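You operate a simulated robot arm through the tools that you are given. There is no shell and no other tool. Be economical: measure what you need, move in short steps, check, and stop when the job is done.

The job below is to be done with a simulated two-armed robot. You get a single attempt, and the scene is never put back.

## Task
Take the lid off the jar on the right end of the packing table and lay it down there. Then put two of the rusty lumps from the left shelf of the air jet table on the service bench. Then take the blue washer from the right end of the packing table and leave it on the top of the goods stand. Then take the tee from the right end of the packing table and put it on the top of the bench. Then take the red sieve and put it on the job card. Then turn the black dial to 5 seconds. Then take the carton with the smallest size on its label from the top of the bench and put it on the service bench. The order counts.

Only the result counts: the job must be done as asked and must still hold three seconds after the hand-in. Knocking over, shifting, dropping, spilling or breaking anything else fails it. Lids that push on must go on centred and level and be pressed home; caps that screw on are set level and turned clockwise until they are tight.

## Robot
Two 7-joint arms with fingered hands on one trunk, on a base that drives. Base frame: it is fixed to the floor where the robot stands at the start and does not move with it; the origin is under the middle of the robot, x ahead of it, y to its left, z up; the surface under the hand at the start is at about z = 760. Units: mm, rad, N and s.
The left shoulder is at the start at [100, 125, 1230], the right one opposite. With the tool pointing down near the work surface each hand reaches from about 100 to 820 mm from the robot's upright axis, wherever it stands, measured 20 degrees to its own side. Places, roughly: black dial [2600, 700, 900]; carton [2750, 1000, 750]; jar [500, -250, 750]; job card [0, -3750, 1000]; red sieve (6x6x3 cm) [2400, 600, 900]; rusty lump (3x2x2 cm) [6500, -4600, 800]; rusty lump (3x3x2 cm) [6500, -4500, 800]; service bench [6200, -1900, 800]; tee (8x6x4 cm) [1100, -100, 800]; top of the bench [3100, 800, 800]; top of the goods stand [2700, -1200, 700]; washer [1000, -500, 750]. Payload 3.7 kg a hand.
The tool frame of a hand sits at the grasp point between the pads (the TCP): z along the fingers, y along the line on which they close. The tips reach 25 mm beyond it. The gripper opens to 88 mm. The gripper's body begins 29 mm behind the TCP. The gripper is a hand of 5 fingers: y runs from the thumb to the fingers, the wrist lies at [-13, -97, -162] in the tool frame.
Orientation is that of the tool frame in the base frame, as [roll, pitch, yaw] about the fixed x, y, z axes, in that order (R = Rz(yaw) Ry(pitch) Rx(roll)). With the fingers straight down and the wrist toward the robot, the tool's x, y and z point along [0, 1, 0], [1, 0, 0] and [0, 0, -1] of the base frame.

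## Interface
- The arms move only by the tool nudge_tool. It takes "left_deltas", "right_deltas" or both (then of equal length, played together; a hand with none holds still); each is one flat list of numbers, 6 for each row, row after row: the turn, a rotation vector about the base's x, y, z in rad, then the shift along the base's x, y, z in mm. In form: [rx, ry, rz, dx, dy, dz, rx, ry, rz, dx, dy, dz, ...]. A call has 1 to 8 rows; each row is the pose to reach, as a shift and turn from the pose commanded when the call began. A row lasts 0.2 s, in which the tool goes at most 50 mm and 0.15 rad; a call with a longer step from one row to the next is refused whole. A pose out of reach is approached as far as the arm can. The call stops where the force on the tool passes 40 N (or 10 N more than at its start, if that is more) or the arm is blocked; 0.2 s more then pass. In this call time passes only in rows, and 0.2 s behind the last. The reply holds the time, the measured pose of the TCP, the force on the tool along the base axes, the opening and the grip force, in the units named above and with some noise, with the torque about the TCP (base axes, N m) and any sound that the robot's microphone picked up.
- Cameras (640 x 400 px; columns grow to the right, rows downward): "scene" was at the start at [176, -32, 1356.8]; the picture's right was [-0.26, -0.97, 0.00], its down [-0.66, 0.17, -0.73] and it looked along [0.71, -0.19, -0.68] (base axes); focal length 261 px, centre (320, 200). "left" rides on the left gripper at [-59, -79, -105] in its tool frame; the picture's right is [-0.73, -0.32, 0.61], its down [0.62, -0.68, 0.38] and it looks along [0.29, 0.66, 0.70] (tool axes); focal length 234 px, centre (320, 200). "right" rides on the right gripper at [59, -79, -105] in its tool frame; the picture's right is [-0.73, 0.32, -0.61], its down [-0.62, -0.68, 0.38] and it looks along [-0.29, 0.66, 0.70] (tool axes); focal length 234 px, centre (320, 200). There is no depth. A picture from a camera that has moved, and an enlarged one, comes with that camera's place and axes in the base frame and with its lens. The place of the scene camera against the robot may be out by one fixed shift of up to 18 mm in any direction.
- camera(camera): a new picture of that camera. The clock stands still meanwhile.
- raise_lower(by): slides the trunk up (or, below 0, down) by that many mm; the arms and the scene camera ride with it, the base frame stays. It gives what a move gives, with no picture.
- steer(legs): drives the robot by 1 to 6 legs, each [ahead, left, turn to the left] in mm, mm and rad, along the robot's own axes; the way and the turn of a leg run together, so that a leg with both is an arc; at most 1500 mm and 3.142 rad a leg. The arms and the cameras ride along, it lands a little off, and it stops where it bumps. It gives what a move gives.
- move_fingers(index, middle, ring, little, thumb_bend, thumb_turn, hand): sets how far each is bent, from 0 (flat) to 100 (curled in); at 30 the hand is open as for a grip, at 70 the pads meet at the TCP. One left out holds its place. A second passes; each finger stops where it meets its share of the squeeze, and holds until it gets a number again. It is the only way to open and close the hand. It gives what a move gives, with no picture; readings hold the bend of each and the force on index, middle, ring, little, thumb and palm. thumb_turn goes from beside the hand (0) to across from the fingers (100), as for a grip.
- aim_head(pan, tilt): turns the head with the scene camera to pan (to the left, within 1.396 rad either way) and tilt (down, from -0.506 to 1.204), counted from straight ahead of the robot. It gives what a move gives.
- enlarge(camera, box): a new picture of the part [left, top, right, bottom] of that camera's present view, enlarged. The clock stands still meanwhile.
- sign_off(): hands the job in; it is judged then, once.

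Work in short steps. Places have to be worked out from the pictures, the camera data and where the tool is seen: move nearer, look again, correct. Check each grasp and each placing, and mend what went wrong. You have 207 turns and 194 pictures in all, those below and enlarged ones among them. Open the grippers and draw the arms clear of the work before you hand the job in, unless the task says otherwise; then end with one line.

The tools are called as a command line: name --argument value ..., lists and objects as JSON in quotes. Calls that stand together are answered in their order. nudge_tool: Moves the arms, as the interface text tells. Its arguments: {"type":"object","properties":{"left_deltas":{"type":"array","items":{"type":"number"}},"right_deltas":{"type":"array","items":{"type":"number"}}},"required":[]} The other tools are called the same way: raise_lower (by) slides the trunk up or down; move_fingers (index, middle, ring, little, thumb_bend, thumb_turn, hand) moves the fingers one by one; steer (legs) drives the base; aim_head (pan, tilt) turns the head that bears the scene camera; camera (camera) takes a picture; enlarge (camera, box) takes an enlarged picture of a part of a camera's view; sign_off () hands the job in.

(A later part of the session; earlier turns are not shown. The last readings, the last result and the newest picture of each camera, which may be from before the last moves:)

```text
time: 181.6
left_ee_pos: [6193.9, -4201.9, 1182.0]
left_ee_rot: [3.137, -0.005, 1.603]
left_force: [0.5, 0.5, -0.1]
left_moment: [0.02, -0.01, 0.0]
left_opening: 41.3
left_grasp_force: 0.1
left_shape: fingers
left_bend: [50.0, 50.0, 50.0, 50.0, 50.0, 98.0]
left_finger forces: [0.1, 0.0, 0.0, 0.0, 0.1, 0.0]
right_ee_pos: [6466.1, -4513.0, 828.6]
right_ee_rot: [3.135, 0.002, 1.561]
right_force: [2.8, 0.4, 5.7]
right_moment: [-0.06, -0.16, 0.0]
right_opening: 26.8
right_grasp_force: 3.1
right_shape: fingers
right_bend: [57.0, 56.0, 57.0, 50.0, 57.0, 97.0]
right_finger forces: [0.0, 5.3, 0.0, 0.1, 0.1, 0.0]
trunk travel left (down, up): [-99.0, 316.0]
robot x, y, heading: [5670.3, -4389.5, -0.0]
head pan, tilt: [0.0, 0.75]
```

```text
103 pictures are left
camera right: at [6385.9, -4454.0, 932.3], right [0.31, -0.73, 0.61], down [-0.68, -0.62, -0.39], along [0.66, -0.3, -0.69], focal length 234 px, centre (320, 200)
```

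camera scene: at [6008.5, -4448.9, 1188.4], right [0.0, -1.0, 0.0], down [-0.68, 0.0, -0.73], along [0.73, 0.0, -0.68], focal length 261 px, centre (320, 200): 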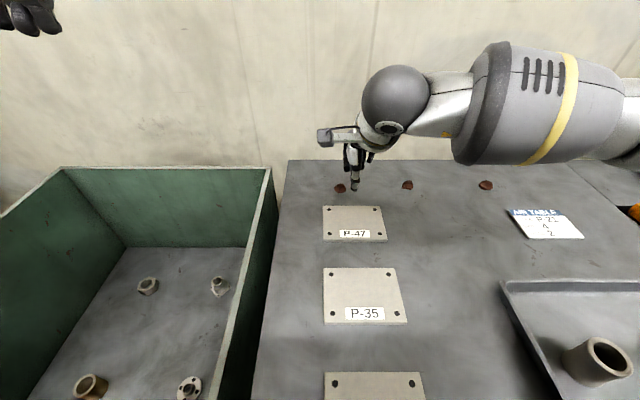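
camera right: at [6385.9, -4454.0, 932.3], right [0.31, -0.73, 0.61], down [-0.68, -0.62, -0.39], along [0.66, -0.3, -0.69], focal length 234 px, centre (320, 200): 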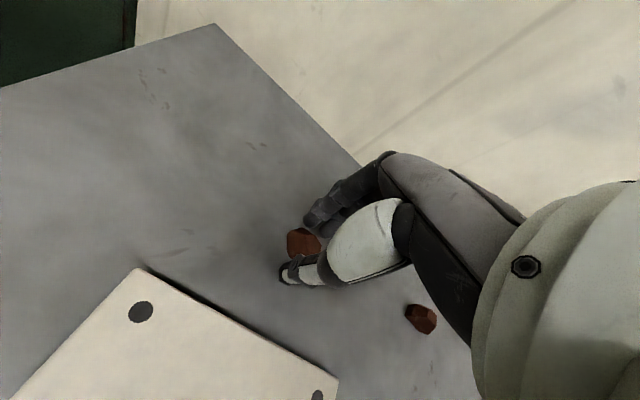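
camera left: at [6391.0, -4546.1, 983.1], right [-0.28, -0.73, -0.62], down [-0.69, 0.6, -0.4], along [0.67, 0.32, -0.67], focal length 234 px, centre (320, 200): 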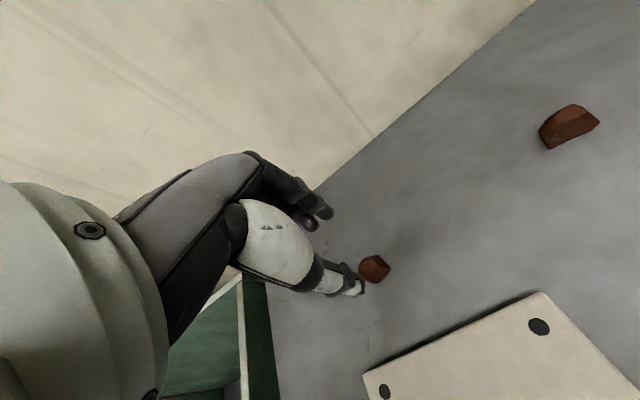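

Well centred. Close a bit more.

move_fingers --hand "right" --index 63 --middle 63 --ring 63 --thumb_bend 63

move_fingers --hand "right" --index 66 --middle 66 --ring 66 --thumb_bend 66

camera --camera "right"

```text
time: 182.6
left_ee_pos: [6194.5, -4202.2, 1181.4]
left_ee_rot: [3.137, -0.006, 1.602]
left_force: [0.7, 0.4, 0.1]
left_moment: [0.01, -0.01, 0.05]
left_opening: 41.2
left_grasp_force: 0.1
left_shape: fingers
left_bend: [50.0, 50.0, 50.0, 50.0, 50.0, 98.0]
left_finger forces: [0.0, 0.0, 0.1, 0.0, 0.0, 0.0]
right_ee_pos: [6465.0, -4512.9, 827.3]
right_ee_rot: [3.138, 0.002, 1.562]
right_force: [0.1, -0.5, 3.3]
right_moment: [0.04, -0.06, 0.0]
right_opening: 17.8
right_grasp_force: 2.6
right_shape: fingers
right_bend: [61.0, 63.0, 63.0, 50.0, 61.0, 97.0]
right_finger forces: [2.6, 1.1, 0.0, 0.0, 1.3, 0.1]
trunk travel left (down, up): [-99.0, 316.0]
robot x, y, heading: [5671.6, -4387.0, 0.004]
head pan, tilt: [0.0, 0.75]
```

```text
time: 183.6
left_ee_pos: [6193.8, -4201.6, 1180.6]
left_ee_rot: [3.139, -0.006, 1.603]
left_force: [0.3, -0.6, -0.3]
left_moment: [0.01, -0.02, 0.02]
left_opening: 41.3
left_grasp_force: 0.1
left_shape: fingers
left_bend: [50.0, 50.0, 50.0, 50.0, 50.0, 98.0]
left_finger forces: [0.1, 0.0, 0.0, 0.0, 0.0, 0.1]
right_ee_pos: [6465.7, -4512.1, 827.8]
right_ee_rot: [3.138, 0.003, 1.56]
right_force: [0.8, 0.6, 1.7]
right_moment: [0.01, -0.06, 0.03]
right_opening: 17.0
right_grasp_force: 3.9
right_shape: fingers
right_bend: [61.0, 65.0, 66.0, 50.0, 62.0, 97.0]
right_finger forces: [3.8, 0.5, 0.0, 0.0, 2.6, 0.0]
trunk travel left (down, up): [-99.0, 316.0]
robot x, y, heading: [5671.8, -4387.6, -0.006]
head pan, tilt: [0.0, 0.75]
```

```text
102 pictures are left
camera right: at [6386.0, -4454.0, 931.5], right [0.31, -0.73, 0.61], down [-0.69, -0.62, -0.39], along [0.66, -0.3, -0.69], focal length 234 px, centre (320, 200)
```

right: 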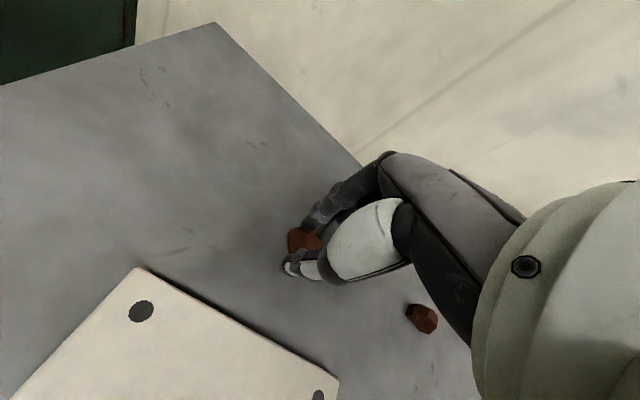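

The lump sits slightly to the index side. Loosen, shift 5 mm left, and close again.

move_fingers --hand "right" --index 56 --middle 56 --ring 56 --thumb_bend 56

nudge_tool --right_deltas '[0, 0, 0, 0, 5, 1]'

move_fingers --hand "right" --index 63 --middle 63 --ring 63 --thumb_bend 63

move_fingers --hand "right" --index 68 --middle 68 --ring 68 --thumb_bend 68

camera --camera "right"

```text
time: 184.6
left_ee_pos: [6193.4, -4201.7, 1181.3]
left_ee_rot: [3.139, -0.005, 1.602]
left_force: [0.5, 0.5, 0.0]
left_moment: [0.0, 0.0, -0.01]
left_opening: 41.5
left_grasp_force: 0.1
left_shape: fingers
left_bend: [50.0, 50.0, 50.0, 50.0, 50.0, 98.0]
left_finger forces: [0.1, 0.0, 0.1, 0.0, 0.1, 0.0]
right_ee_pos: [6465.0, -4512.5, 828.3]
right_ee_rot: [3.137, 0.001, 1.561]
right_force: [-1.2, -0.5, 3.2]
right_moment: [-0.01, -0.02, 0.0]
right_opening: 27.8
right_grasp_force: 1.7
right_shape: fingers
right_bend: [56.0, 58.0, 56.0, 50.0, 56.0, 97.0]
right_finger forces: [0.6, 2.5, 0.1, 0.1, 0.1, 0.0]
trunk travel left (down, up): [-99.0, 316.0]
robot x, y, heading: [5672.5, -4390.8, -0.0]
head pan, tilt: [0.0, 0.75]
```

```text
time: 185.0
left_ee_pos: [6193.6, -4203.2, 1180.8]
left_ee_rot: [3.141, -0.006, 1.603]
left_force: [-0.1, 0.7, 0.5]
left_moment: [-0.02, -0.01, 0.01]
left_opening: 41.2
left_grasp_force: 0.0
left_shape: fingers
left_bend: [50.0, 50.0, 50.0, 50.0, 50.0, 98.0]
left_finger forces: [0.1, 0.1, 0.0, 0.0, 0.0, 0.0]
right_ee_pos: [6465.8, -4507.5, 828.1]
right_ee_rot: [3.137, 0.001, 1.559]
right_force: [0.0, -0.2, 1.5]
right_moment: [-0.01, -0.04, 0.01]
right_opening: 27.9
right_grasp_force: 0.9
right_shape: fingers
right_bend: [56.0, 57.0, 56.0, 50.0, 56.0, 97.0]
right_finger forces: [0.0, 1.4, 0.0, 0.0, 0.0, 0.0]
trunk travel left (down, up): [-99.0, 316.0]
robot x, y, heading: [5674.9, -4390.8, -0.001]
head pan, tilt: [0.0, 0.75]
```

```text
time: 186.0
left_ee_pos: [6193.5, -4203.2, 1180.7]
left_ee_rot: [3.141, -0.005, 1.602]
left_force: [0.4, -0.3, 0.6]
left_moment: [0.0, -0.01, -0.02]
left_opening: 41.5
left_grasp_force: 0.1
left_shape: fingers
left_bend: [50.0, 50.0, 50.0, 50.0, 50.0, 98.0]
left_finger forces: [0.1, 0.0, 0.0, 0.0, 0.0, 0.0]
right_ee_pos: [6465.6, -4506.9, 829.0]
right_ee_rot: [3.139, 0.002, 1.563]
right_force: [-0.7, -0.1, 0.1]
right_moment: [-0.02, 0.01, -0.02]
right_opening: 15.3
right_grasp_force: 0.8
right_shape: fingers
right_bend: [62.0, 63.0, 63.0, 50.0, 62.0, 97.0]
right_finger forces: [0.4, 0.2, 0.1, 0.0, 0.4, 0.0]
trunk travel left (down, up): [-99.0, 316.0]
robot x, y, heading: [5671.8, -4389.3, 0.001]
head pan, tilt: [0.0, 0.75]
```

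```text
time: 187.0
left_ee_pos: [6193.9, -4202.6, 1180.2]
left_ee_rot: [3.139, -0.006, 1.602]
left_force: [0.9, 0.7, 0.4]
left_moment: [0.01, -0.04, 0.03]
left_opening: 41.4
left_grasp_force: 0.0
left_shape: fingers
left_bend: [50.0, 50.0, 50.0, 50.0, 50.0, 98.0]
left_finger forces: [0.0, 0.1, 0.0, 0.0, 0.0, 0.0]
right_ee_pos: [6465.0, -4508.1, 830.4]
right_ee_rot: [3.138, 0.001, 1.561]
right_force: [0.3, 0.3, 0.4]
right_moment: [0.0, -0.01, 0.02]
right_opening: 13.0
right_grasp_force: 3.0
right_shape: fingers
right_bend: [64.0, 66.0, 68.0, 50.0, 63.0, 97.0]
right_finger forces: [2.0, 1.8, 0.0, 0.0, 3.4, 0.0]
trunk travel left (down, up): [-99.0, 316.0]
robot x, y, heading: [5669.3, -4388.0, -0.002]
head pan, tilt: [0.0, 0.75]
```

```text
101 pictures are left
camera right: at [6386.3, -4448.9, 932.6], right [0.31, -0.73, 0.61], down [-0.69, -0.62, -0.39], along [0.66, -0.3, -0.69], focal length 234 px, centre (320, 200)
```

right: 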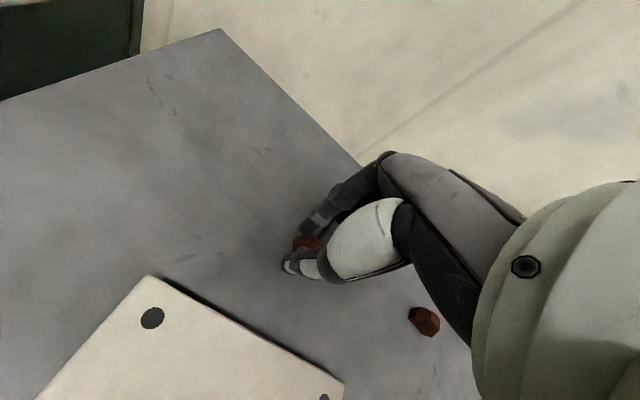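

Balanced contact: index 2, middle 1.8, thumb 3.4 N. Tighten a little and test lift.

move_fingers --hand "right" --index 70 --middle 72 --thumb_bend 70

nudge_tool --right_deltas '[0, 0, 0, 0, 0, 10, 0, 0, 0, 0, 0, 25]'

camera --camera "right"

```text
time: 188.0
left_ee_pos: [6193.6, -4202.4, 1180.7]
left_ee_rot: [3.139, -0.006, 1.601]
left_force: [0.1, -0.7, 0.3]
left_moment: [-0.02, 0.01, 0.01]
left_opening: 41.3
left_grasp_force: 0.0
left_shape: fingers
left_bend: [50.0, 50.0, 50.0, 50.0, 50.0, 98.0]
left_finger forces: [0.0, 0.0, 0.0, 0.0, 0.0, 0.1]
right_ee_pos: [6466.1, -4509.2, 828.6]
right_ee_rot: [3.138, 0.001, 1.564]
right_force: [0.5, 0.2, -0.2]
right_moment: [0.0, -0.02, -0.02]
right_opening: 12.0
right_grasp_force: 6.0
right_shape: fingers
right_bend: [66.0, 67.0, 68.0, 50.0, 62.0, 96.0]
right_finger forces: [2.2, 3.9, 0.0, 0.0, 5.5, 0.0]
trunk travel left (down, up): [-99.0, 316.0]
robot x, y, heading: [5668.3, -4388.3, -0.002]
head pan, tilt: [0.0, 0.75]
```

```text
time: 188.6
left_ee_pos: [6194.1, -4201.6, 1181.7]
left_ee_rot: [3.139, -0.007, 1.602]
left_force: [0.3, -0.1, 0.2]
left_moment: [-0.01, 0.03, -0.01]
left_opening: 41.0
left_grasp_force: 0.0
left_shape: fingers
left_bend: [50.0, 50.0, 50.0, 50.0, 50.0, 98.0]
left_finger forces: [0.0, 0.1, 0.0, 0.0, 0.0, 0.0]
right_ee_pos: [6465.7, -4508.7, 853.5]
right_ee_rot: [3.138, 0.001, 1.562]
right_force: [0.6, 0.6, -0.4]
right_moment: [0.03, -0.01, 0.01]
right_opening: 12.2
right_grasp_force: 6.2
right_shape: fingers
right_bend: [66.0, 67.0, 68.0, 50.0, 62.0, 96.0]
right_finger forces: [2.2, 3.9, 0.1, 0.0, 5.5, 0.1]
trunk travel left (down, up): [-99.0, 316.0]
robot x, y, heading: [5671.8, -4388.4, 0.003]
head pan, tilt: [0.0, 0.75]
```

```text
100 pictures are left
camera right: at [6385.4, -4448.8, 957.8], right [0.31, -0.73, 0.61], down [-0.69, -0.62, -0.38], along [0.66, -0.3, -0.69], focal length 234 px, centre (320, 200)
```

right: 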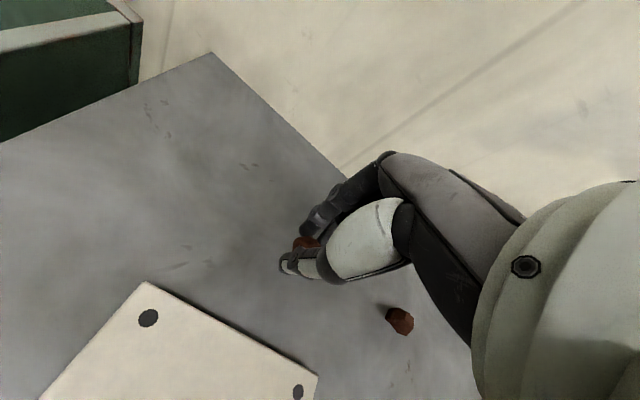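

Lump A is held. Raise the right hand and shift the base right so the left hand can take lump B.

nudge_tool --right_deltas '[0, 0, 0, -5, -5, 35, 0, 0, 0, -20, -10, 75, 0, 0, 0, -40, -20, 110, 0, 0, 0, -65, -30, 140]'

steer --legs '[[0, -325, 0]]'

nudge_tool --left_deltas '[0, 0, 0, 35, -25, -20, 0, 0, 0, 70, -45, -40, 0, 0, 0, 105, -65, -60, 0, 0, 0, 140, -85, -85, 0, 0, 0, 170, -105, -115, 0, 0, 0, 200, -115, -150, 0, 0, 0, 225, -122, -190, 0, 0, 0, 250, -122, -232]'

camera --camera "scene"

camera --camera "left"

```text
time: 189.6
left_ee_pos: [6192.8, -4203.1, 1182.0]
left_ee_rot: [3.139, -0.005, 1.603]
left_force: [0.3, 0.4, 0.3]
left_moment: [0.02, -0.03, 0.0]
left_opening: 41.4
left_grasp_force: 0.2
left_shape: fingers
left_bend: [50.0, 50.0, 50.0, 50.0, 50.0, 98.0]
left_finger forces: [0.0, 0.1, 0.0, 0.0, 0.0, 0.0]
right_ee_pos: [6398.4, -4537.9, 995.3]
right_ee_rot: [3.136, 0.002, 1.561]
right_force: [0.3, -0.5, -0.4]
right_moment: [0.01, -0.03, -0.01]
right_opening: 12.2
right_grasp_force: 6.2
right_shape: fingers
right_bend: [66.0, 67.0, 68.0, 50.0, 62.0, 96.0]
right_finger forces: [2.2, 3.6, 0.0, 0.0, 5.5, 0.1]
trunk travel left (down, up): [-99.0, 316.0]
robot x, y, heading: [5670.1, -4389.3, 0.001]
head pan, tilt: [0.0, 0.75]
```

```text
time: 193.1
left_ee_pos: [6194.5, -4528.5, 1181.0]
left_ee_rot: [3.14, -0.005, 1.598]
left_force: [0.4, -0.4, 0.0]
left_moment: [0.03, -0.02, -0.03]
left_opening: 41.3
left_grasp_force: 0.1
left_shape: fingers
left_bend: [50.0, 50.0, 50.0, 50.0, 50.0, 98.0]
left_finger forces: [0.0, 0.1, 0.1, 0.1, 0.0, 0.1]
right_ee_pos: [6400.1, -4865.8, 993.3]
right_ee_rot: [3.136, 0.001, 1.56]
right_force: [-0.5, 0.3, -0.7]
right_moment: [-0.03, -0.01, 0.0]
right_opening: 12.0
right_grasp_force: 6.1
right_shape: fingers
right_bend: [66.0, 67.0, 68.0, 50.0, 62.0, 96.0]
right_finger forces: [2.2, 3.8, 0.1, 0.0, 5.5, 0.1]
trunk travel left (down, up): [-99.0, 316.0]
robot x, y, heading: [5671.5, -4712.2, -0.005]
head pan, tilt: [0.0, 0.75]
```

```text
time: 194.9
left_ee_pos: [6447.5, -4650.3, 946.5]
left_ee_rot: [3.14, -0.007, 1.599]
left_force: [0.1, 1.0, -0.4]
left_moment: [0.03, 0.01, 0.0]
left_opening: 41.2
left_grasp_force: 0.0
left_shape: fingers
left_bend: [50.0, 50.0, 50.0, 50.0, 50.0, 98.0]
left_finger forces: [0.0, 0.0, 0.1, 0.0, 0.1, 0.0]
right_ee_pos: [6400.2, -4865.1, 992.7]
right_ee_rot: [3.138, 0.002, 1.559]
right_force: [-0.7, -0.7, -1.0]
right_moment: [-0.01, 0.03, -0.02]
right_opening: 12.0
right_grasp_force: 5.9
right_shape: fingers
right_bend: [66.0, 67.0, 68.0, 50.0, 62.0, 96.0]
right_finger forces: [2.2, 3.8, 0.0, 0.0, 5.6, 0.0]
trunk travel left (down, up): [-99.0, 316.0]
robot x, y, heading: [5675.2, -4714.3, 0.001]
head pan, tilt: [0.0, 0.75]
```

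```text
99 pictures are left
camera scene: at [6009.2, -4724.8, 1188.0], right [0.0, -1.0, 0.0], down [-0.68, 0.0, -0.73], along [0.73, 0.0, -0.68], focal length 261 px, centre (320, 200)
```

scene: 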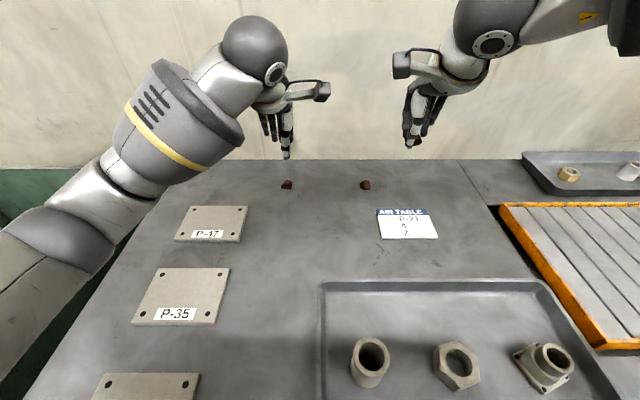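

```text
98 pictures are left
camera left: at [6368.5, -4712.1, 1052.5], right [-0.3, -0.73, -0.61], down [-0.7, 0.61, -0.38], along [0.65, 0.31, -0.69], focal length 234 px, centre (320, 200)
```

left: 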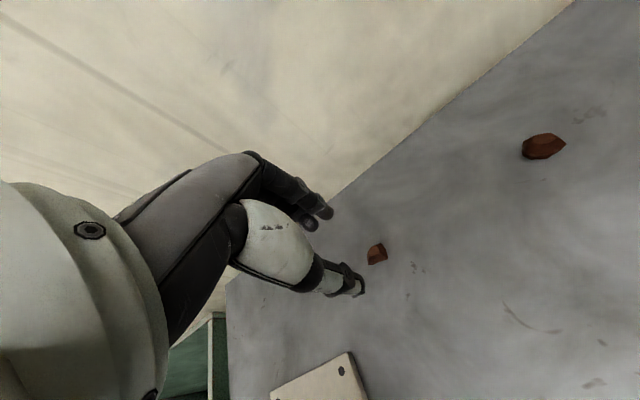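

Lump B at (6477, -4641). Move the left hand over it and look again.

nudge_tool --left_deltas '[0, 0, 0, 12, 4, -30, 0, 0, 0, 24, 8, -60, 0, 0, 0, 30, 9, -90]'

camera --camera "left"

```text
time: 195.7
left_ee_pos: [6475.7, -4641.6, 857.9]
left_ee_rot: [3.141, -0.006, 1.598]
left_force: [0.0, -0.1, 0.1]
left_moment: [0.02, 0.02, -0.02]
left_opening: 41.6
left_grasp_force: 0.0
left_shape: fingers
left_bend: [50.0, 50.0, 50.0, 50.0, 50.0, 98.0]
left_finger forces: [0.0, 0.0, 0.1, 0.1, 0.0, 0.0]
right_ee_pos: [6400.6, -4865.8, 992.0]
right_ee_rot: [3.138, 0.001, 1.558]
right_force: [0.0, 0.9, -0.2]
right_moment: [0.02, 0.01, 0.03]
right_opening: 12.3
right_grasp_force: 5.8
right_shape: fingers
right_bend: [66.0, 67.0, 68.0, 50.0, 62.0, 96.0]
right_finger forces: [2.2, 3.8, 0.1, 0.1, 5.6, 0.1]
trunk travel left (down, up): [-99.0, 316.0]
robot x, y, heading: [5676.4, -4718.7, -0.0]
head pan, tilt: [0.0, 0.75]
```

```text
97 pictures are left
camera left: at [6398.0, -4703.3, 963.2], right [-0.3, -0.73, -0.61], down [-0.7, 0.61, -0.38], along [0.65, 0.31, -0.69], focal length 234 px, centre (320, 200)
```

left: 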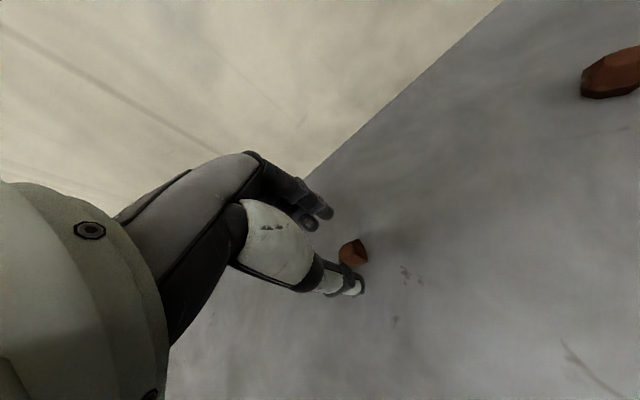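

Well aligned. Lower to the table and close in stages.

nudge_tool --left_deltas '[0, 0, 0, 2, -1, -16, 0, 0, 0, 2, -1, -30]'

move_fingers --hand "left" --index 58 --middle 58 --ring 58 --thumb_bend 58

move_fingers --hand "left" --index 63 --middle 63 --ring 63 --thumb_bend 63

camera --camera "left"

```text
time: 196.3
left_ee_pos: [6475.5, -4643.0, 833.8]
left_ee_rot: [3.132, -0.006, 1.6]
left_force: [0.8, -0.3, -0.7]
left_moment: [0.01, -0.01, -0.02]
left_opening: 41.7
left_grasp_force: 0.0
left_shape: fingers
left_bend: [50.0, 50.0, 50.0, 50.0, 50.0, 98.0]
left_finger forces: [0.0, 0.1, 0.0, 0.0, 0.0, 0.1]
right_ee_pos: [6398.5, -4864.6, 997.6]
right_ee_rot: [3.134, 0.0, 1.557]
right_force: [1.0, 0.2, -0.5]
right_moment: [0.03, -0.02, 0.01]
right_opening: 12.1
right_grasp_force: 5.8
right_shape: fingers
right_bend: [66.0, 67.0, 68.0, 50.0, 62.0, 96.0]
right_finger forces: [2.1, 3.8, 0.0, 0.1, 5.5, 0.0]
trunk travel left (down, up): [-99.0, 316.0]
robot x, y, heading: [5672.6, -4713.6, 0.0]
head pan, tilt: [0.0, 0.75]
```

```text
time: 197.3
left_ee_pos: [6475.6, -4641.7, 832.1]
left_ee_rot: [3.133, -0.006, 1.597]
left_force: [0.9, -0.2, -0.3]
left_moment: [-0.01, 0.02, -0.01]
left_opening: 26.9
left_grasp_force: 0.0
left_shape: fingers
left_bend: [57.0, 57.0, 57.0, 50.0, 57.0, 98.0]
left_finger forces: [0.0, 0.0, 0.0, 0.0, 0.0, 0.0]
right_ee_pos: [6397.1, -4865.4, 996.2]
right_ee_rot: [3.134, 0.0, 1.558]
right_force: [0.1, -0.2, -0.6]
right_moment: [0.0, 0.01, 0.01]
right_opening: 12.2
right_grasp_force: 5.9
right_shape: fingers
right_bend: [66.0, 67.0, 68.0, 50.0, 62.0, 96.0]
right_finger forces: [2.2, 3.9, 0.0, 0.0, 5.4, 0.1]
trunk travel left (down, up): [-99.0, 316.0]
robot x, y, heading: [5673.7, -4710.8, -0.002]
head pan, tilt: [0.0, 0.75]
```

```text
time: 198.3
left_ee_pos: [6474.4, -4642.8, 832.4]
left_ee_rot: [3.135, -0.005, 1.597]
left_force: [0.5, -0.7, 0.8]
left_moment: [0.03, -0.03, 0.0]
left_opening: 14.2
left_grasp_force: 0.5
left_shape: fingers
left_bend: [63.0, 63.0, 63.0, 50.0, 63.0, 98.0]
left_finger forces: [0.2, 0.2, 0.0, 0.0, 0.3, 0.1]
right_ee_pos: [6396.4, -4865.2, 995.0]
right_ee_rot: [3.136, 0.0, 1.559]
right_force: [-0.1, -0.5, -0.7]
right_moment: [-0.01, 0.01, 0.0]
right_opening: 12.0
right_grasp_force: 6.5
right_shape: fingers
right_bend: [66.0, 67.0, 68.0, 50.0, 62.0, 96.0]
right_finger forces: [2.2, 3.8, 0.0, 0.0, 5.6, 0.1]
trunk travel left (down, up): [-99.0, 316.0]
robot x, y, heading: [5671.5, -4712.2, -0.003]
head pan, tilt: [0.0, 0.75]
```

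```text
96 pictures are left
camera left: at [6396.3, -4705.1, 937.6], right [-0.3, -0.73, -0.61], down [-0.7, 0.61, -0.38], along [0.65, 0.31, -0.69], focal length 234 px, centre (320, 200)
```

left: 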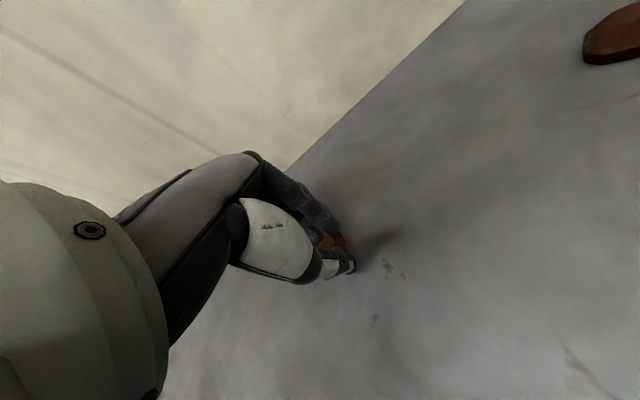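

Slightly high. Loosen, lower 4 mm, close again in stages.

move_fingers --hand "left" --index 56 --middle 56 --ring 56 --thumb_bend 56

nudge_tool --left_deltas '[0, 0, 0, 1, 0, -4]'

move_fingers --hand "left" --index 63 --middle 63 --ring 63 --thumb_bend 63

move_fingers --hand "left" --index 67 --middle 67 --ring 67 --thumb_bend 67

camera --camera "left"

```text
time: 199.3
left_ee_pos: [6475.3, -4643.8, 832.6]
left_ee_rot: [3.134, -0.004, 1.598]
left_force: [0.4, -0.4, 0.0]
left_moment: [0.03, 0.0, 0.01]
left_opening: 27.8
left_grasp_force: 0.0
left_shape: fingers
left_bend: [56.0, 56.0, 56.0, 50.0, 56.0, 98.0]
left_finger forces: [0.0, 0.1, 0.0, 0.0, 0.0, 0.1]
right_ee_pos: [6396.5, -4865.2, 995.5]
right_ee_rot: [3.134, 0.001, 1.557]
right_force: [0.0, -0.8, -0.7]
right_moment: [0.0, -0.02, -0.02]
right_opening: 11.9
right_grasp_force: 5.6
right_shape: fingers
right_bend: [66.0, 67.0, 68.0, 50.0, 62.0, 96.0]
right_finger forces: [2.2, 3.8, 0.0, 0.0, 5.5, 0.0]
trunk travel left (down, up): [-99.0, 316.0]
robot x, y, heading: [5668.6, -4710.0, 0.001]
head pan, tilt: [0.0, 0.75]
```

```text
time: 199.7
left_ee_pos: [6477.3, -4640.0, 831.6]
left_ee_rot: [3.13, -0.005, 1.602]
left_force: [-0.4, -0.2, 1.2]
left_moment: [0.03, 0.02, 0.01]
left_opening: 27.9
left_grasp_force: 0.1
left_shape: fingers
left_bend: [56.0, 56.0, 56.0, 50.0, 56.0, 98.0]
left_finger forces: [0.0, 0.1, 0.0, 0.0, 0.0, 0.0]
right_ee_pos: [6396.4, -4863.3, 997.9]
right_ee_rot: [3.13, 0.002, 1.561]
right_force: [0.3, -0.3, -1.1]
right_moment: [-0.01, -0.02, 0.0]
right_opening: 12.2
right_grasp_force: 5.8
right_shape: fingers
right_bend: [66.0, 67.0, 68.0, 50.0, 62.0, 96.0]
right_finger forces: [2.2, 3.9, 0.1, 0.1, 5.5, 0.0]
trunk travel left (down, up): [-99.0, 316.0]
robot x, y, heading: [5675.4, -4714.2, 0.002]
head pan, tilt: [0.0, 0.75]
```

```text
time: 200.7
left_ee_pos: [6474.9, -4642.8, 831.7]
left_ee_rot: [3.129, -0.005, 1.599]
left_force: [-0.7, 0.2, 0.4]
left_moment: [0.01, 0.01, 0.0]
left_opening: 14.0
left_grasp_force: 0.2
left_shape: fingers
left_bend: [63.0, 63.0, 63.0, 50.0, 63.0, 98.0]
left_finger forces: [0.5, 0.1, 0.1, 0.1, 0.3, 0.0]
right_ee_pos: [6395.7, -4863.6, 997.2]
right_ee_rot: [3.132, 0.002, 1.558]
right_force: [-1.4, 0.1, 0.1]
right_moment: [0.02, 0.0, -0.01]
right_opening: 12.0
right_grasp_force: 5.7
right_shape: fingers
right_bend: [66.0, 67.0, 68.0, 50.0, 62.0, 96.0]
right_finger forces: [2.2, 3.8, 0.1, 0.0, 5.5, 0.0]
trunk travel left (down, up): [-99.0, 316.0]
robot x, y, heading: [5671.5, -4712.1, -0.002]
head pan, tilt: [0.0, 0.75]
```

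```text
time: 201.7
left_ee_pos: [6475.4, -4644.2, 831.2]
left_ee_rot: [3.133, -0.005, 1.598]
left_force: [0.4, 0.8, 4.1]
left_moment: [0.04, -0.02, -0.01]
left_opening: 11.8
left_grasp_force: 2.8
left_shape: fingers
left_bend: [64.0, 66.0, 67.0, 50.0, 64.0, 97.0]
left_finger forces: [2.4, 1.3, 0.1, 0.0, 2.9, 0.0]
right_ee_pos: [6394.3, -4865.2, 997.2]
right_ee_rot: [3.131, 0.001, 1.559]
right_force: [0.0, -0.4, 0.2]
right_moment: [0.01, 0.0, -0.01]
right_opening: 12.2
right_grasp_force: 5.6
right_shape: fingers
right_bend: [66.0, 67.0, 68.0, 50.0, 62.0, 96.0]
right_finger forces: [2.2, 3.7, 0.0, 0.0, 5.4, 0.0]
trunk travel left (down, up): [-99.0, 316.0]
robot x, y, heading: [5672.5, -4711.6, -0.003]
head pan, tilt: [0.0, 0.75]
```

```text
95 pictures are left
camera left: at [6395.6, -4704.9, 936.0], right [-0.3, -0.73, -0.61], down [-0.69, 0.61, -0.39], along [0.66, 0.31, -0.69], focal length 234 px, centre (320, 200)
```

left: 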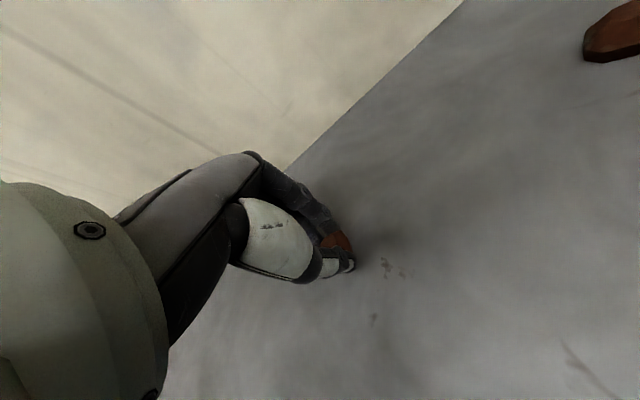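

Balanced contact. Tighten slightly and lift.

move_fingers --hand "left" --index 69 --middle 71 --thumb_bend 70

nudge_tool --left_deltas '[0, 0, 0, 0, 0, 12, 0, 0, 0, 0, 0, 30, 0, 0, 0, -5, 0, 60]'

camera --camera "left"

```text
time: 202.7
left_ee_pos: [6474.0, -4643.3, 830.0]
left_ee_rot: [3.13, -0.006, 1.598]
left_force: [1.0, 1.1, 6.4]
left_moment: [0.01, 0.0, -0.01]
left_opening: 11.2
left_grasp_force: 6.1
left_shape: fingers
left_bend: [65.0, 67.0, 67.0, 50.0, 64.0, 97.0]
left_finger forces: [3.6, 2.9, 0.0, 0.0, 6.2, 0.1]
right_ee_pos: [6395.0, -4865.8, 997.4]
right_ee_rot: [3.132, 0.0, 1.559]
right_force: [-0.4, -0.8, 1.0]
right_moment: [0.0, 0.01, -0.02]
right_opening: 12.0
right_grasp_force: 5.7
right_shape: fingers
right_bend: [66.0, 67.0, 68.0, 50.0, 62.0, 96.0]
right_finger forces: [2.2, 3.7, 0.0, 0.0, 5.5, 0.1]
trunk travel left (down, up): [-99.0, 316.0]
robot x, y, heading: [5670.4, -4710.8, -0.001]
head pan, tilt: [0.0, 0.75]
```

```text
time: 203.5
left_ee_pos: [6471.9, -4643.8, 883.1]
left_ee_rot: [3.142, -0.004, 1.596]
left_force: [0.2, -0.1, -0.2]
left_moment: [0.03, 0.02, -0.01]
left_opening: 11.0
left_grasp_force: 3.5
left_shape: fingers
left_bend: [65.0, 68.0, 67.0, 50.0, 64.0, 97.0]
left_finger forces: [2.2, 1.7, 0.1, 0.0, 3.6, 0.1]
right_ee_pos: [6399.6, -4864.9, 993.8]
right_ee_rot: [3.139, 0.002, 1.558]
right_force: [0.0, 0.5, -0.4]
right_moment: [-0.03, 0.01, 0.02]
right_opening: 12.0
right_grasp_force: 5.7
right_shape: fingers
right_bend: [66.0, 67.0, 68.0, 50.0, 62.0, 96.0]
right_finger forces: [2.2, 3.8, 0.1, 0.0, 5.5, 0.0]
trunk travel left (down, up): [-99.0, 316.0]
robot x, y, heading: [5674.1, -4714.2, -0.003]
head pan, tilt: [0.0, 0.75]
```

```text
94 pictures are left
camera left: at [6395.2, -4705.1, 989.2], right [-0.3, -0.73, -0.61], down [-0.7, 0.61, -0.38], along [0.65, 0.31, -0.69], focal length 234 px, centre (320, 200)
```

left: 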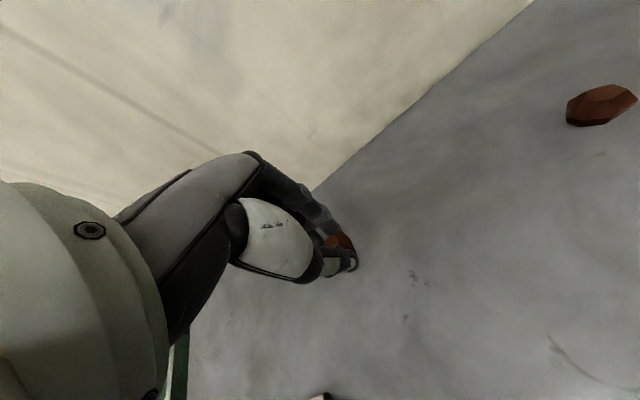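

Both lumps are held. Raise the left hand, back off, and drive to the service bench.

nudge_tool --left_deltas '[0, 0, 0, -15, 0, 40, 0, 0, 0, -40, 0, 75, 0, 0, 0, -70, 0, 110, 0, 0, 0, -100, 0, 140]'

steer --legs '[[-600, 0, 0], [0, 1500, 0], [0, 1300, 0]]'

aim_head --pan 0 --tilt 0.45

camera --camera "scene"

```text
time: 204.5
left_ee_pos: [6372.4, -4643.8, 1024.7]
left_ee_rot: [3.139, -0.007, 1.599]
left_force: [0.3, 0.5, 0.1]
left_moment: [0.01, 0.0, 0.0]
left_opening: 10.9
left_grasp_force: 3.3
left_shape: fingers
left_bend: [65.0, 68.0, 67.0, 50.0, 64.0, 96.0]
left_finger forces: [2.0, 1.6, 0.1, 0.1, 3.4, 0.1]
right_ee_pos: [6399.6, -4865.4, 993.8]
right_ee_rot: [3.136, 0.001, 1.559]
right_force: [0.0, 0.4, -0.2]
right_moment: [0.01, 0.02, 0.04]
right_opening: 12.0
right_grasp_force: 5.8
right_shape: fingers
right_bend: [66.0, 67.0, 68.0, 50.0, 62.0, 96.0]
right_finger forces: [2.2, 3.7, 0.1, 0.0, 5.6, 0.0]
trunk travel left (down, up): [-99.0, 316.0]
robot x, y, heading: [5668.3, -4714.6, -0.001]
head pan, tilt: [0.0, 0.75]
```

```text
time: 231.9
left_ee_pos: [5764.1, -1833.4, 1025.4]
left_ee_rot: [3.138, -0.006, 1.613]
left_force: [-0.8, 0.5, -0.2]
left_moment: [0.03, 0.04, 0.01]
left_opening: 10.7
left_grasp_force: 3.7
left_shape: fingers
left_bend: [65.0, 69.0, 67.0, 50.0, 64.0, 96.0]
left_finger forces: [2.0, 1.6, 0.0, 0.0, 3.3, 0.0]
right_ee_pos: [5793.5, -2053.1, 993.5]
right_ee_rot: [3.139, 0.001, 1.572]
right_force: [-0.1, -0.4, -0.4]
right_moment: [0.04, 0.0, 0.02]
right_opening: 12.3
right_grasp_force: 5.9
right_shape: fingers
right_bend: [66.0, 67.0, 68.0, 50.0, 62.0, 96.0]
right_finger forces: [2.1, 3.7, 0.0, 0.0, 5.3, 0.0]
trunk travel left (down, up): [-99.0, 316.0]
robot x, y, heading: [5061.9, -1911.1, 0.012]
head pan, tilt: [0.0, 0.75]
```

```text
time: 232.8
left_ee_pos: [5763.2, -1833.7, 1024.5]
left_ee_rot: [3.139, -0.006, 1.613]
left_force: [-0.7, -0.9, -0.2]
left_moment: [-0.02, 0.03, 0.02]
left_opening: 10.7
left_grasp_force: 3.3
left_shape: fingers
left_bend: [65.0, 69.0, 67.0, 50.0, 64.0, 96.0]
left_finger forces: [2.0, 1.6, 0.0, 0.1, 3.3, 0.0]
right_ee_pos: [5793.0, -2053.3, 993.1]
right_ee_rot: [3.138, 0.001, 1.572]
right_force: [-0.2, -0.2, -1.1]
right_moment: [0.03, 0.02, -0.02]
right_opening: 12.2
right_grasp_force: 5.7
right_shape: fingers
right_bend: [66.0, 67.0, 68.0, 50.0, 62.0, 96.0]
right_finger forces: [2.3, 3.8, 0.0, 0.1, 5.4, 0.0]
trunk travel left (down, up): [-99.0, 316.0]
robot x, y, heading: [5062.3, -1912.3, 0.006]
head pan, tilt: [0.0, 0.45]
```

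```text
93 pictures are left
camera scene: at [5408.7, -1918.9, 1214.8], right [0.01, -1.0, 0.0], down [-0.44, -0.01, -0.9], along [0.9, 0.01, -0.44], focal length 261 px, centre (320, 200)
```

scene: 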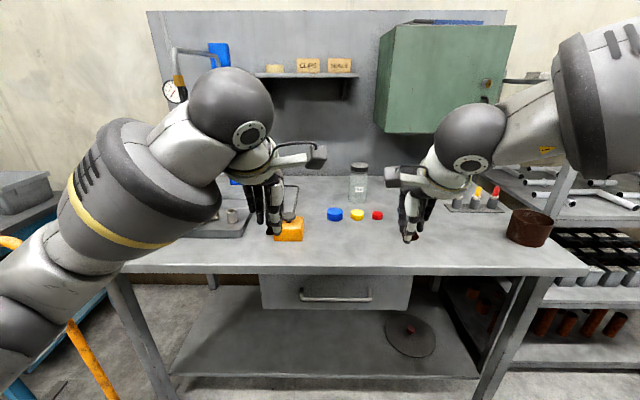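

Free front area on the service bench around x≈6015, y −1950 … −2200 (bench front edge x≈5913). Drive so both hands hover there.

steer --legs '[[250, -125, -0.006]]'

camera --camera "scene"

camera --camera "left"

camera --camera "right"

```text
time: 234.7
left_ee_pos: [6014.1, -1959.2, 1026.6]
left_ee_rot: [3.14, -0.004, 1.606]
left_force: [-0.5, -0.8, -0.3]
left_moment: [0.01, 0.01, -0.01]
left_opening: 10.8
left_grasp_force: 3.0
left_shape: fingers
left_bend: [65.0, 69.0, 67.0, 50.0, 64.0, 96.0]
left_finger forces: [2.0, 1.5, 0.0, 0.1, 3.1, 0.0]
right_ee_pos: [6044.1, -2181.0, 993.1]
right_ee_rot: [3.139, 0.002, 1.569]
right_force: [-0.1, 0.1, 0.3]
right_moment: [0.03, 0.01, -0.02]
right_opening: 11.9
right_grasp_force: 5.6
right_shape: fingers
right_bend: [66.0, 67.0, 68.0, 50.0, 62.0, 96.0]
right_finger forces: [2.3, 3.8, 0.1, 0.0, 5.4, 0.0]
trunk travel left (down, up): [-99.0, 316.0]
robot x, y, heading: [5315.4, -2034.4, 0.006]
head pan, tilt: [0.0, 0.45]
```

```text
92 pictures are left
camera scene: at [5659.3, -2044.7, 1214.8], right [0.01, -1.0, 0.0], down [-0.44, 0.0, -0.9], along [0.9, 0.01, -0.44], focal length 261 px, centre (320, 200)
```

scene: 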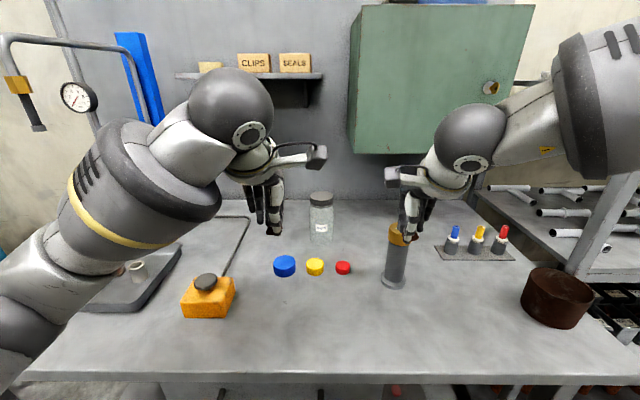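

```text
91 pictures are left
camera left: at [5937.3, -2022.7, 1130.1], right [-0.29, -0.73, -0.61], down [-0.7, 0.6, -0.38], along [0.65, 0.32, -0.69], focal length 234 px, centre (320, 200)
```

left: 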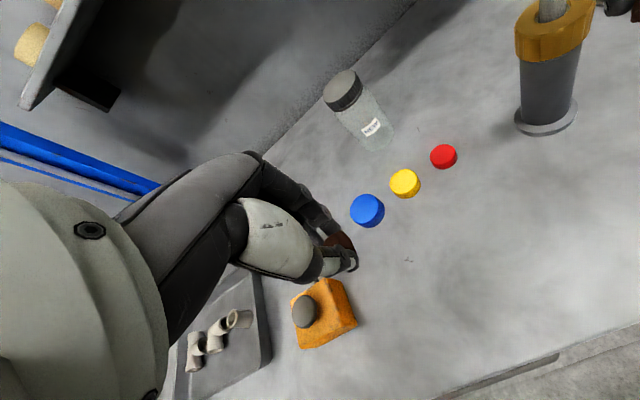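

```text
90 pictures are left
camera right: at [5963.1, -2122.2, 1096.7], right [0.32, -0.73, 0.61], down [-0.68, -0.62, -0.39], along [0.66, -0.29, -0.69], focal length 234 px, centre (320, 200)
```

right: 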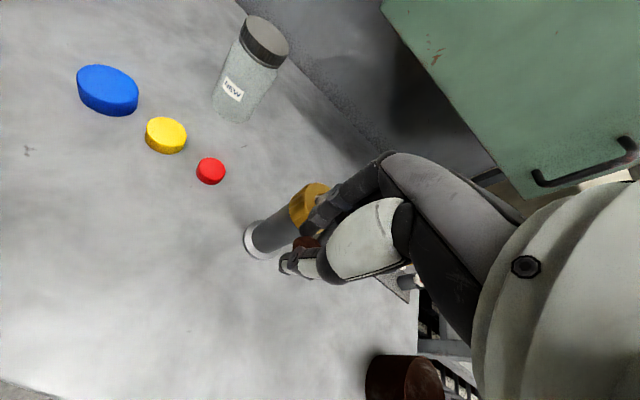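

A grey cylinder stands close to the right hand at (6095, -2199), so I pull the right hand back-left to (5975, -2110) and lower both.

nudge_tool --right_deltas '[0, 0, 0, -25, 22, 0, 0, 0, 0, -50, 46, -10, 0, 0, 0, -70, 70, -35, 0, 0, 0, -70, 70, -75, 0, 0, 0, -70, 70, -110, 0, 0, 0, -70, 70, -143]' --left_deltas '[0, 0, 0, -5, 0, -30, 0, 0, 0, -10, 0, -60, 0, 0, 0, -15, 0, -90, 0, 0, 0, -15, 0, -120, 0, 0, 0, -15, 0, -150, 0, 0, 0, -15, 0, -176]'

camera --camera "scene"

```text
time: 236.1
left_ee_pos: [6000.8, -1960.5, 848.2]
left_ee_rot: [3.139, -0.005, 1.608]
left_force: [0.3, 0.8, -1.1]
left_moment: [0.01, -0.04, -0.04]
left_opening: 10.5
left_grasp_force: 3.5
left_shape: fingers
left_bend: [65.0, 69.0, 67.0, 50.0, 65.0, 96.0]
left_finger forces: [2.1, 1.6, 0.0, 0.0, 3.2, 0.1]
right_ee_pos: [5974.5, -2111.6, 848.3]
right_ee_rot: [3.137, -0.002, 1.569]
right_force: [-0.1, -0.1, 0.1]
right_moment: [0.0, 0.01, -0.01]
right_opening: 12.0
right_grasp_force: 5.7
right_shape: fingers
right_bend: [66.0, 67.0, 68.0, 50.0, 62.0, 96.0]
right_finger forces: [2.1, 3.8, 0.1, 0.0, 5.3, 0.0]
trunk travel left (down, up): [-99.0, 316.0]
robot x, y, heading: [5315.5, -2036.1, 0.009]
head pan, tilt: [0.0, 0.45]
```

```text
89 pictures are left
camera scene: at [5659.9, -2044.6, 1214.4], right [0.01, -1.0, 0.0], down [-0.44, 0.0, -0.9], along [0.9, 0.01, -0.44], focal length 261 px, centre (320, 200)
```

scene: 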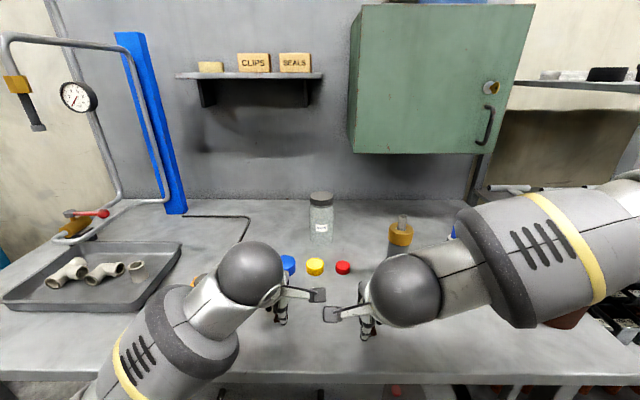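

Lower both hands in small steps until touch.

nudge_tool --left_deltas '[0, 0, 0, 0, 0, -6, 0, 0, 0, 0, 0, -11, 0, 0, 0, 0, 0, -15]'

nudge_tool --right_deltas '[0, 0, 0, 0, 0, -6, 0, 0, 0, 0, 0, -11, 0, 0, 0, 0, 0, -15]'

camera --camera "left"

camera --camera "right"

```text
time: 236.9
left_ee_pos: [5999.7, -1959.7, 833.5]
left_ee_rot: [3.141, -0.005, 1.609]
left_force: [-0.4, -0.1, -1.0]
left_moment: [0.0, -0.01, -0.02]
left_opening: 10.5
left_grasp_force: 3.5
left_shape: fingers
left_bend: [65.0, 69.0, 67.0, 50.0, 65.0, 96.0]
left_finger forces: [2.0, 1.6, 0.0, 0.0, 3.2, 0.0]
right_ee_pos: [5974.0, -2111.3, 850.0]
right_ee_rot: [3.137, 0.003, 1.569]
right_force: [-0.7, -0.5, -0.2]
right_moment: [-0.03, 0.01, -0.01]
right_opening: 11.7
right_grasp_force: 5.5
right_shape: fingers
right_bend: [66.0, 67.0, 68.0, 50.0, 62.0, 96.0]
right_finger forces: [2.2, 3.8, 0.0, 0.0, 5.2, 0.0]
trunk travel left (down, up): [-99.0, 316.0]
robot x, y, heading: [5316.6, -2040.2, 0.009]
head pan, tilt: [0.0, 0.45]
```

```text
time: 237.7
left_ee_pos: [6000.4, -1961.0, 834.4]
left_ee_rot: [3.14, -0.004, 1.607]
left_force: [0.2, 0.4, 0.0]
left_moment: [-0.02, -0.04, 0.01]
left_opening: 10.9
left_grasp_force: 3.0
left_shape: fingers
left_bend: [65.0, 69.0, 67.0, 50.0, 65.0, 96.0]
left_finger forces: [2.0, 1.5, 0.0, 0.0, 3.3, 0.0]
right_ee_pos: [5973.3, -2110.2, 835.8]
right_ee_rot: [3.136, 0.0, 1.567]
right_force: [-0.4, 0.0, -0.8]
right_moment: [-0.01, 0.01, -0.02]
right_opening: 12.0
right_grasp_force: 5.4
right_shape: fingers
right_bend: [66.0, 67.0, 68.0, 50.0, 62.0, 96.0]
right_finger forces: [2.1, 3.8, 0.0, 0.1, 5.2, 0.0]
trunk travel left (down, up): [-99.0, 316.0]
robot x, y, heading: [5310.5, -2036.7, 0.008]
head pan, tilt: [0.0, 0.45]
```

```text
88 pictures are left
camera left: at [5922.2, -2022.9, 939.6], right [-0.29, -0.73, -0.61], down [-0.7, 0.6, -0.38], along [0.65, 0.32, -0.69], focal length 234 px, centre (320, 200)
```

left: 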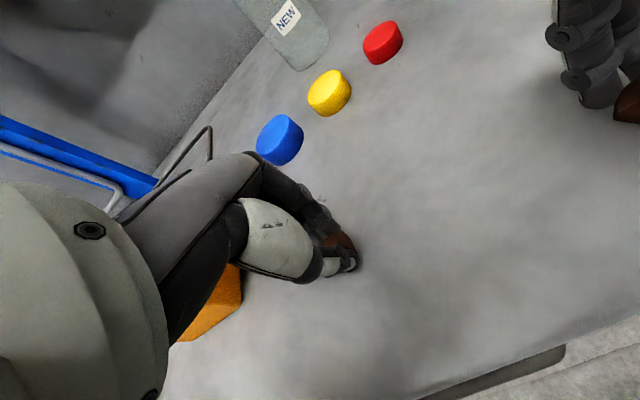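

```text
87 pictures are left
camera right: at [5892.8, -2052.4, 938.5], right [0.32, -0.73, 0.61], down [-0.68, -0.62, -0.39], along [0.66, -0.29, -0.69], focal length 234 px, centre (320, 200)
```

right: 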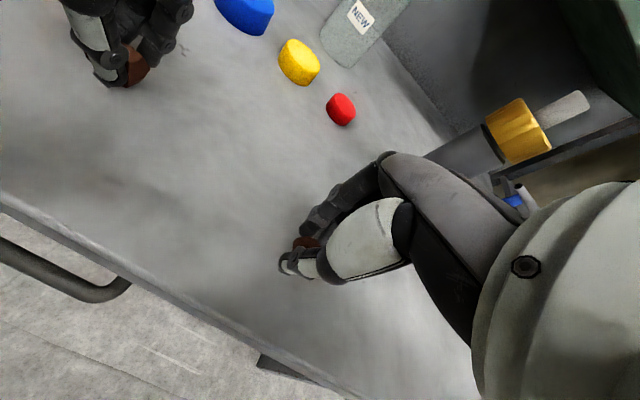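

No contact yet; continue down.

nudge_tool --left_deltas '[0, 0, 0, 0, 0, -3, 0, 0, 0, 0, 0, -6, 0, 0, 0, 0, 0, -8]' --right_deltas '[0, 0, 0, 0, 0, -3, 0, 0, 0, 0, 0, -6, 0, 0, 0, 0, 0, -8]'

enlarge --camera "right" --box '[220, 180, 380, 300]'

```text
time: 238.5
left_ee_pos: [6000.0, -1960.8, 830.4]
left_ee_rot: [3.13, -0.002, 1.609]
left_force: [0.9, 0.3, 14.9]
left_moment: [-0.04, 0.01, 0.0]
left_opening: 11.3
left_grasp_force: 9.0
left_shape: fingers
left_bend: [65.0, 68.0, 67.0, 50.0, 65.0, 96.0]
left_finger forces: [5.3, 4.4, 0.1, 0.0, 8.0, 0.0]
right_ee_pos: [5972.4, -2110.9, 830.0]
right_ee_rot: [3.136, 0.0, 1.569]
right_force: [0.1, 0.8, 0.0]
right_moment: [0.01, -0.01, -0.03]
right_opening: 11.9
right_grasp_force: 6.2
right_shape: fingers
right_bend: [66.0, 67.0, 68.0, 50.0, 62.0, 96.0]
right_finger forces: [2.2, 4.0, 0.0, 0.0, 5.3, 0.0]
trunk travel left (down, up): [-99.0, 316.0]
robot x, y, heading: [5313.1, -2037.2, 0.01]
head pan, tilt: [0.0, 0.45]
```

```text
3.33 times, centred on (300, 240) of right
camera zoom: at [5891.9, -2052.2, 932.7], right [0.32, -0.73, 0.61], down [-0.68, -0.62, -0.39], along [0.66, -0.29, -0.69], focal length 781 px, centre (387, 67)
```

zoom: 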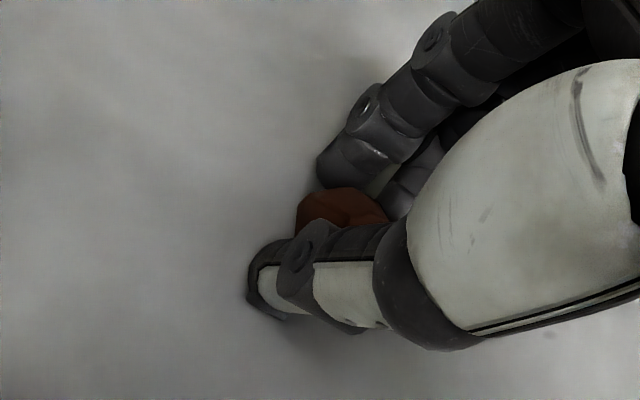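

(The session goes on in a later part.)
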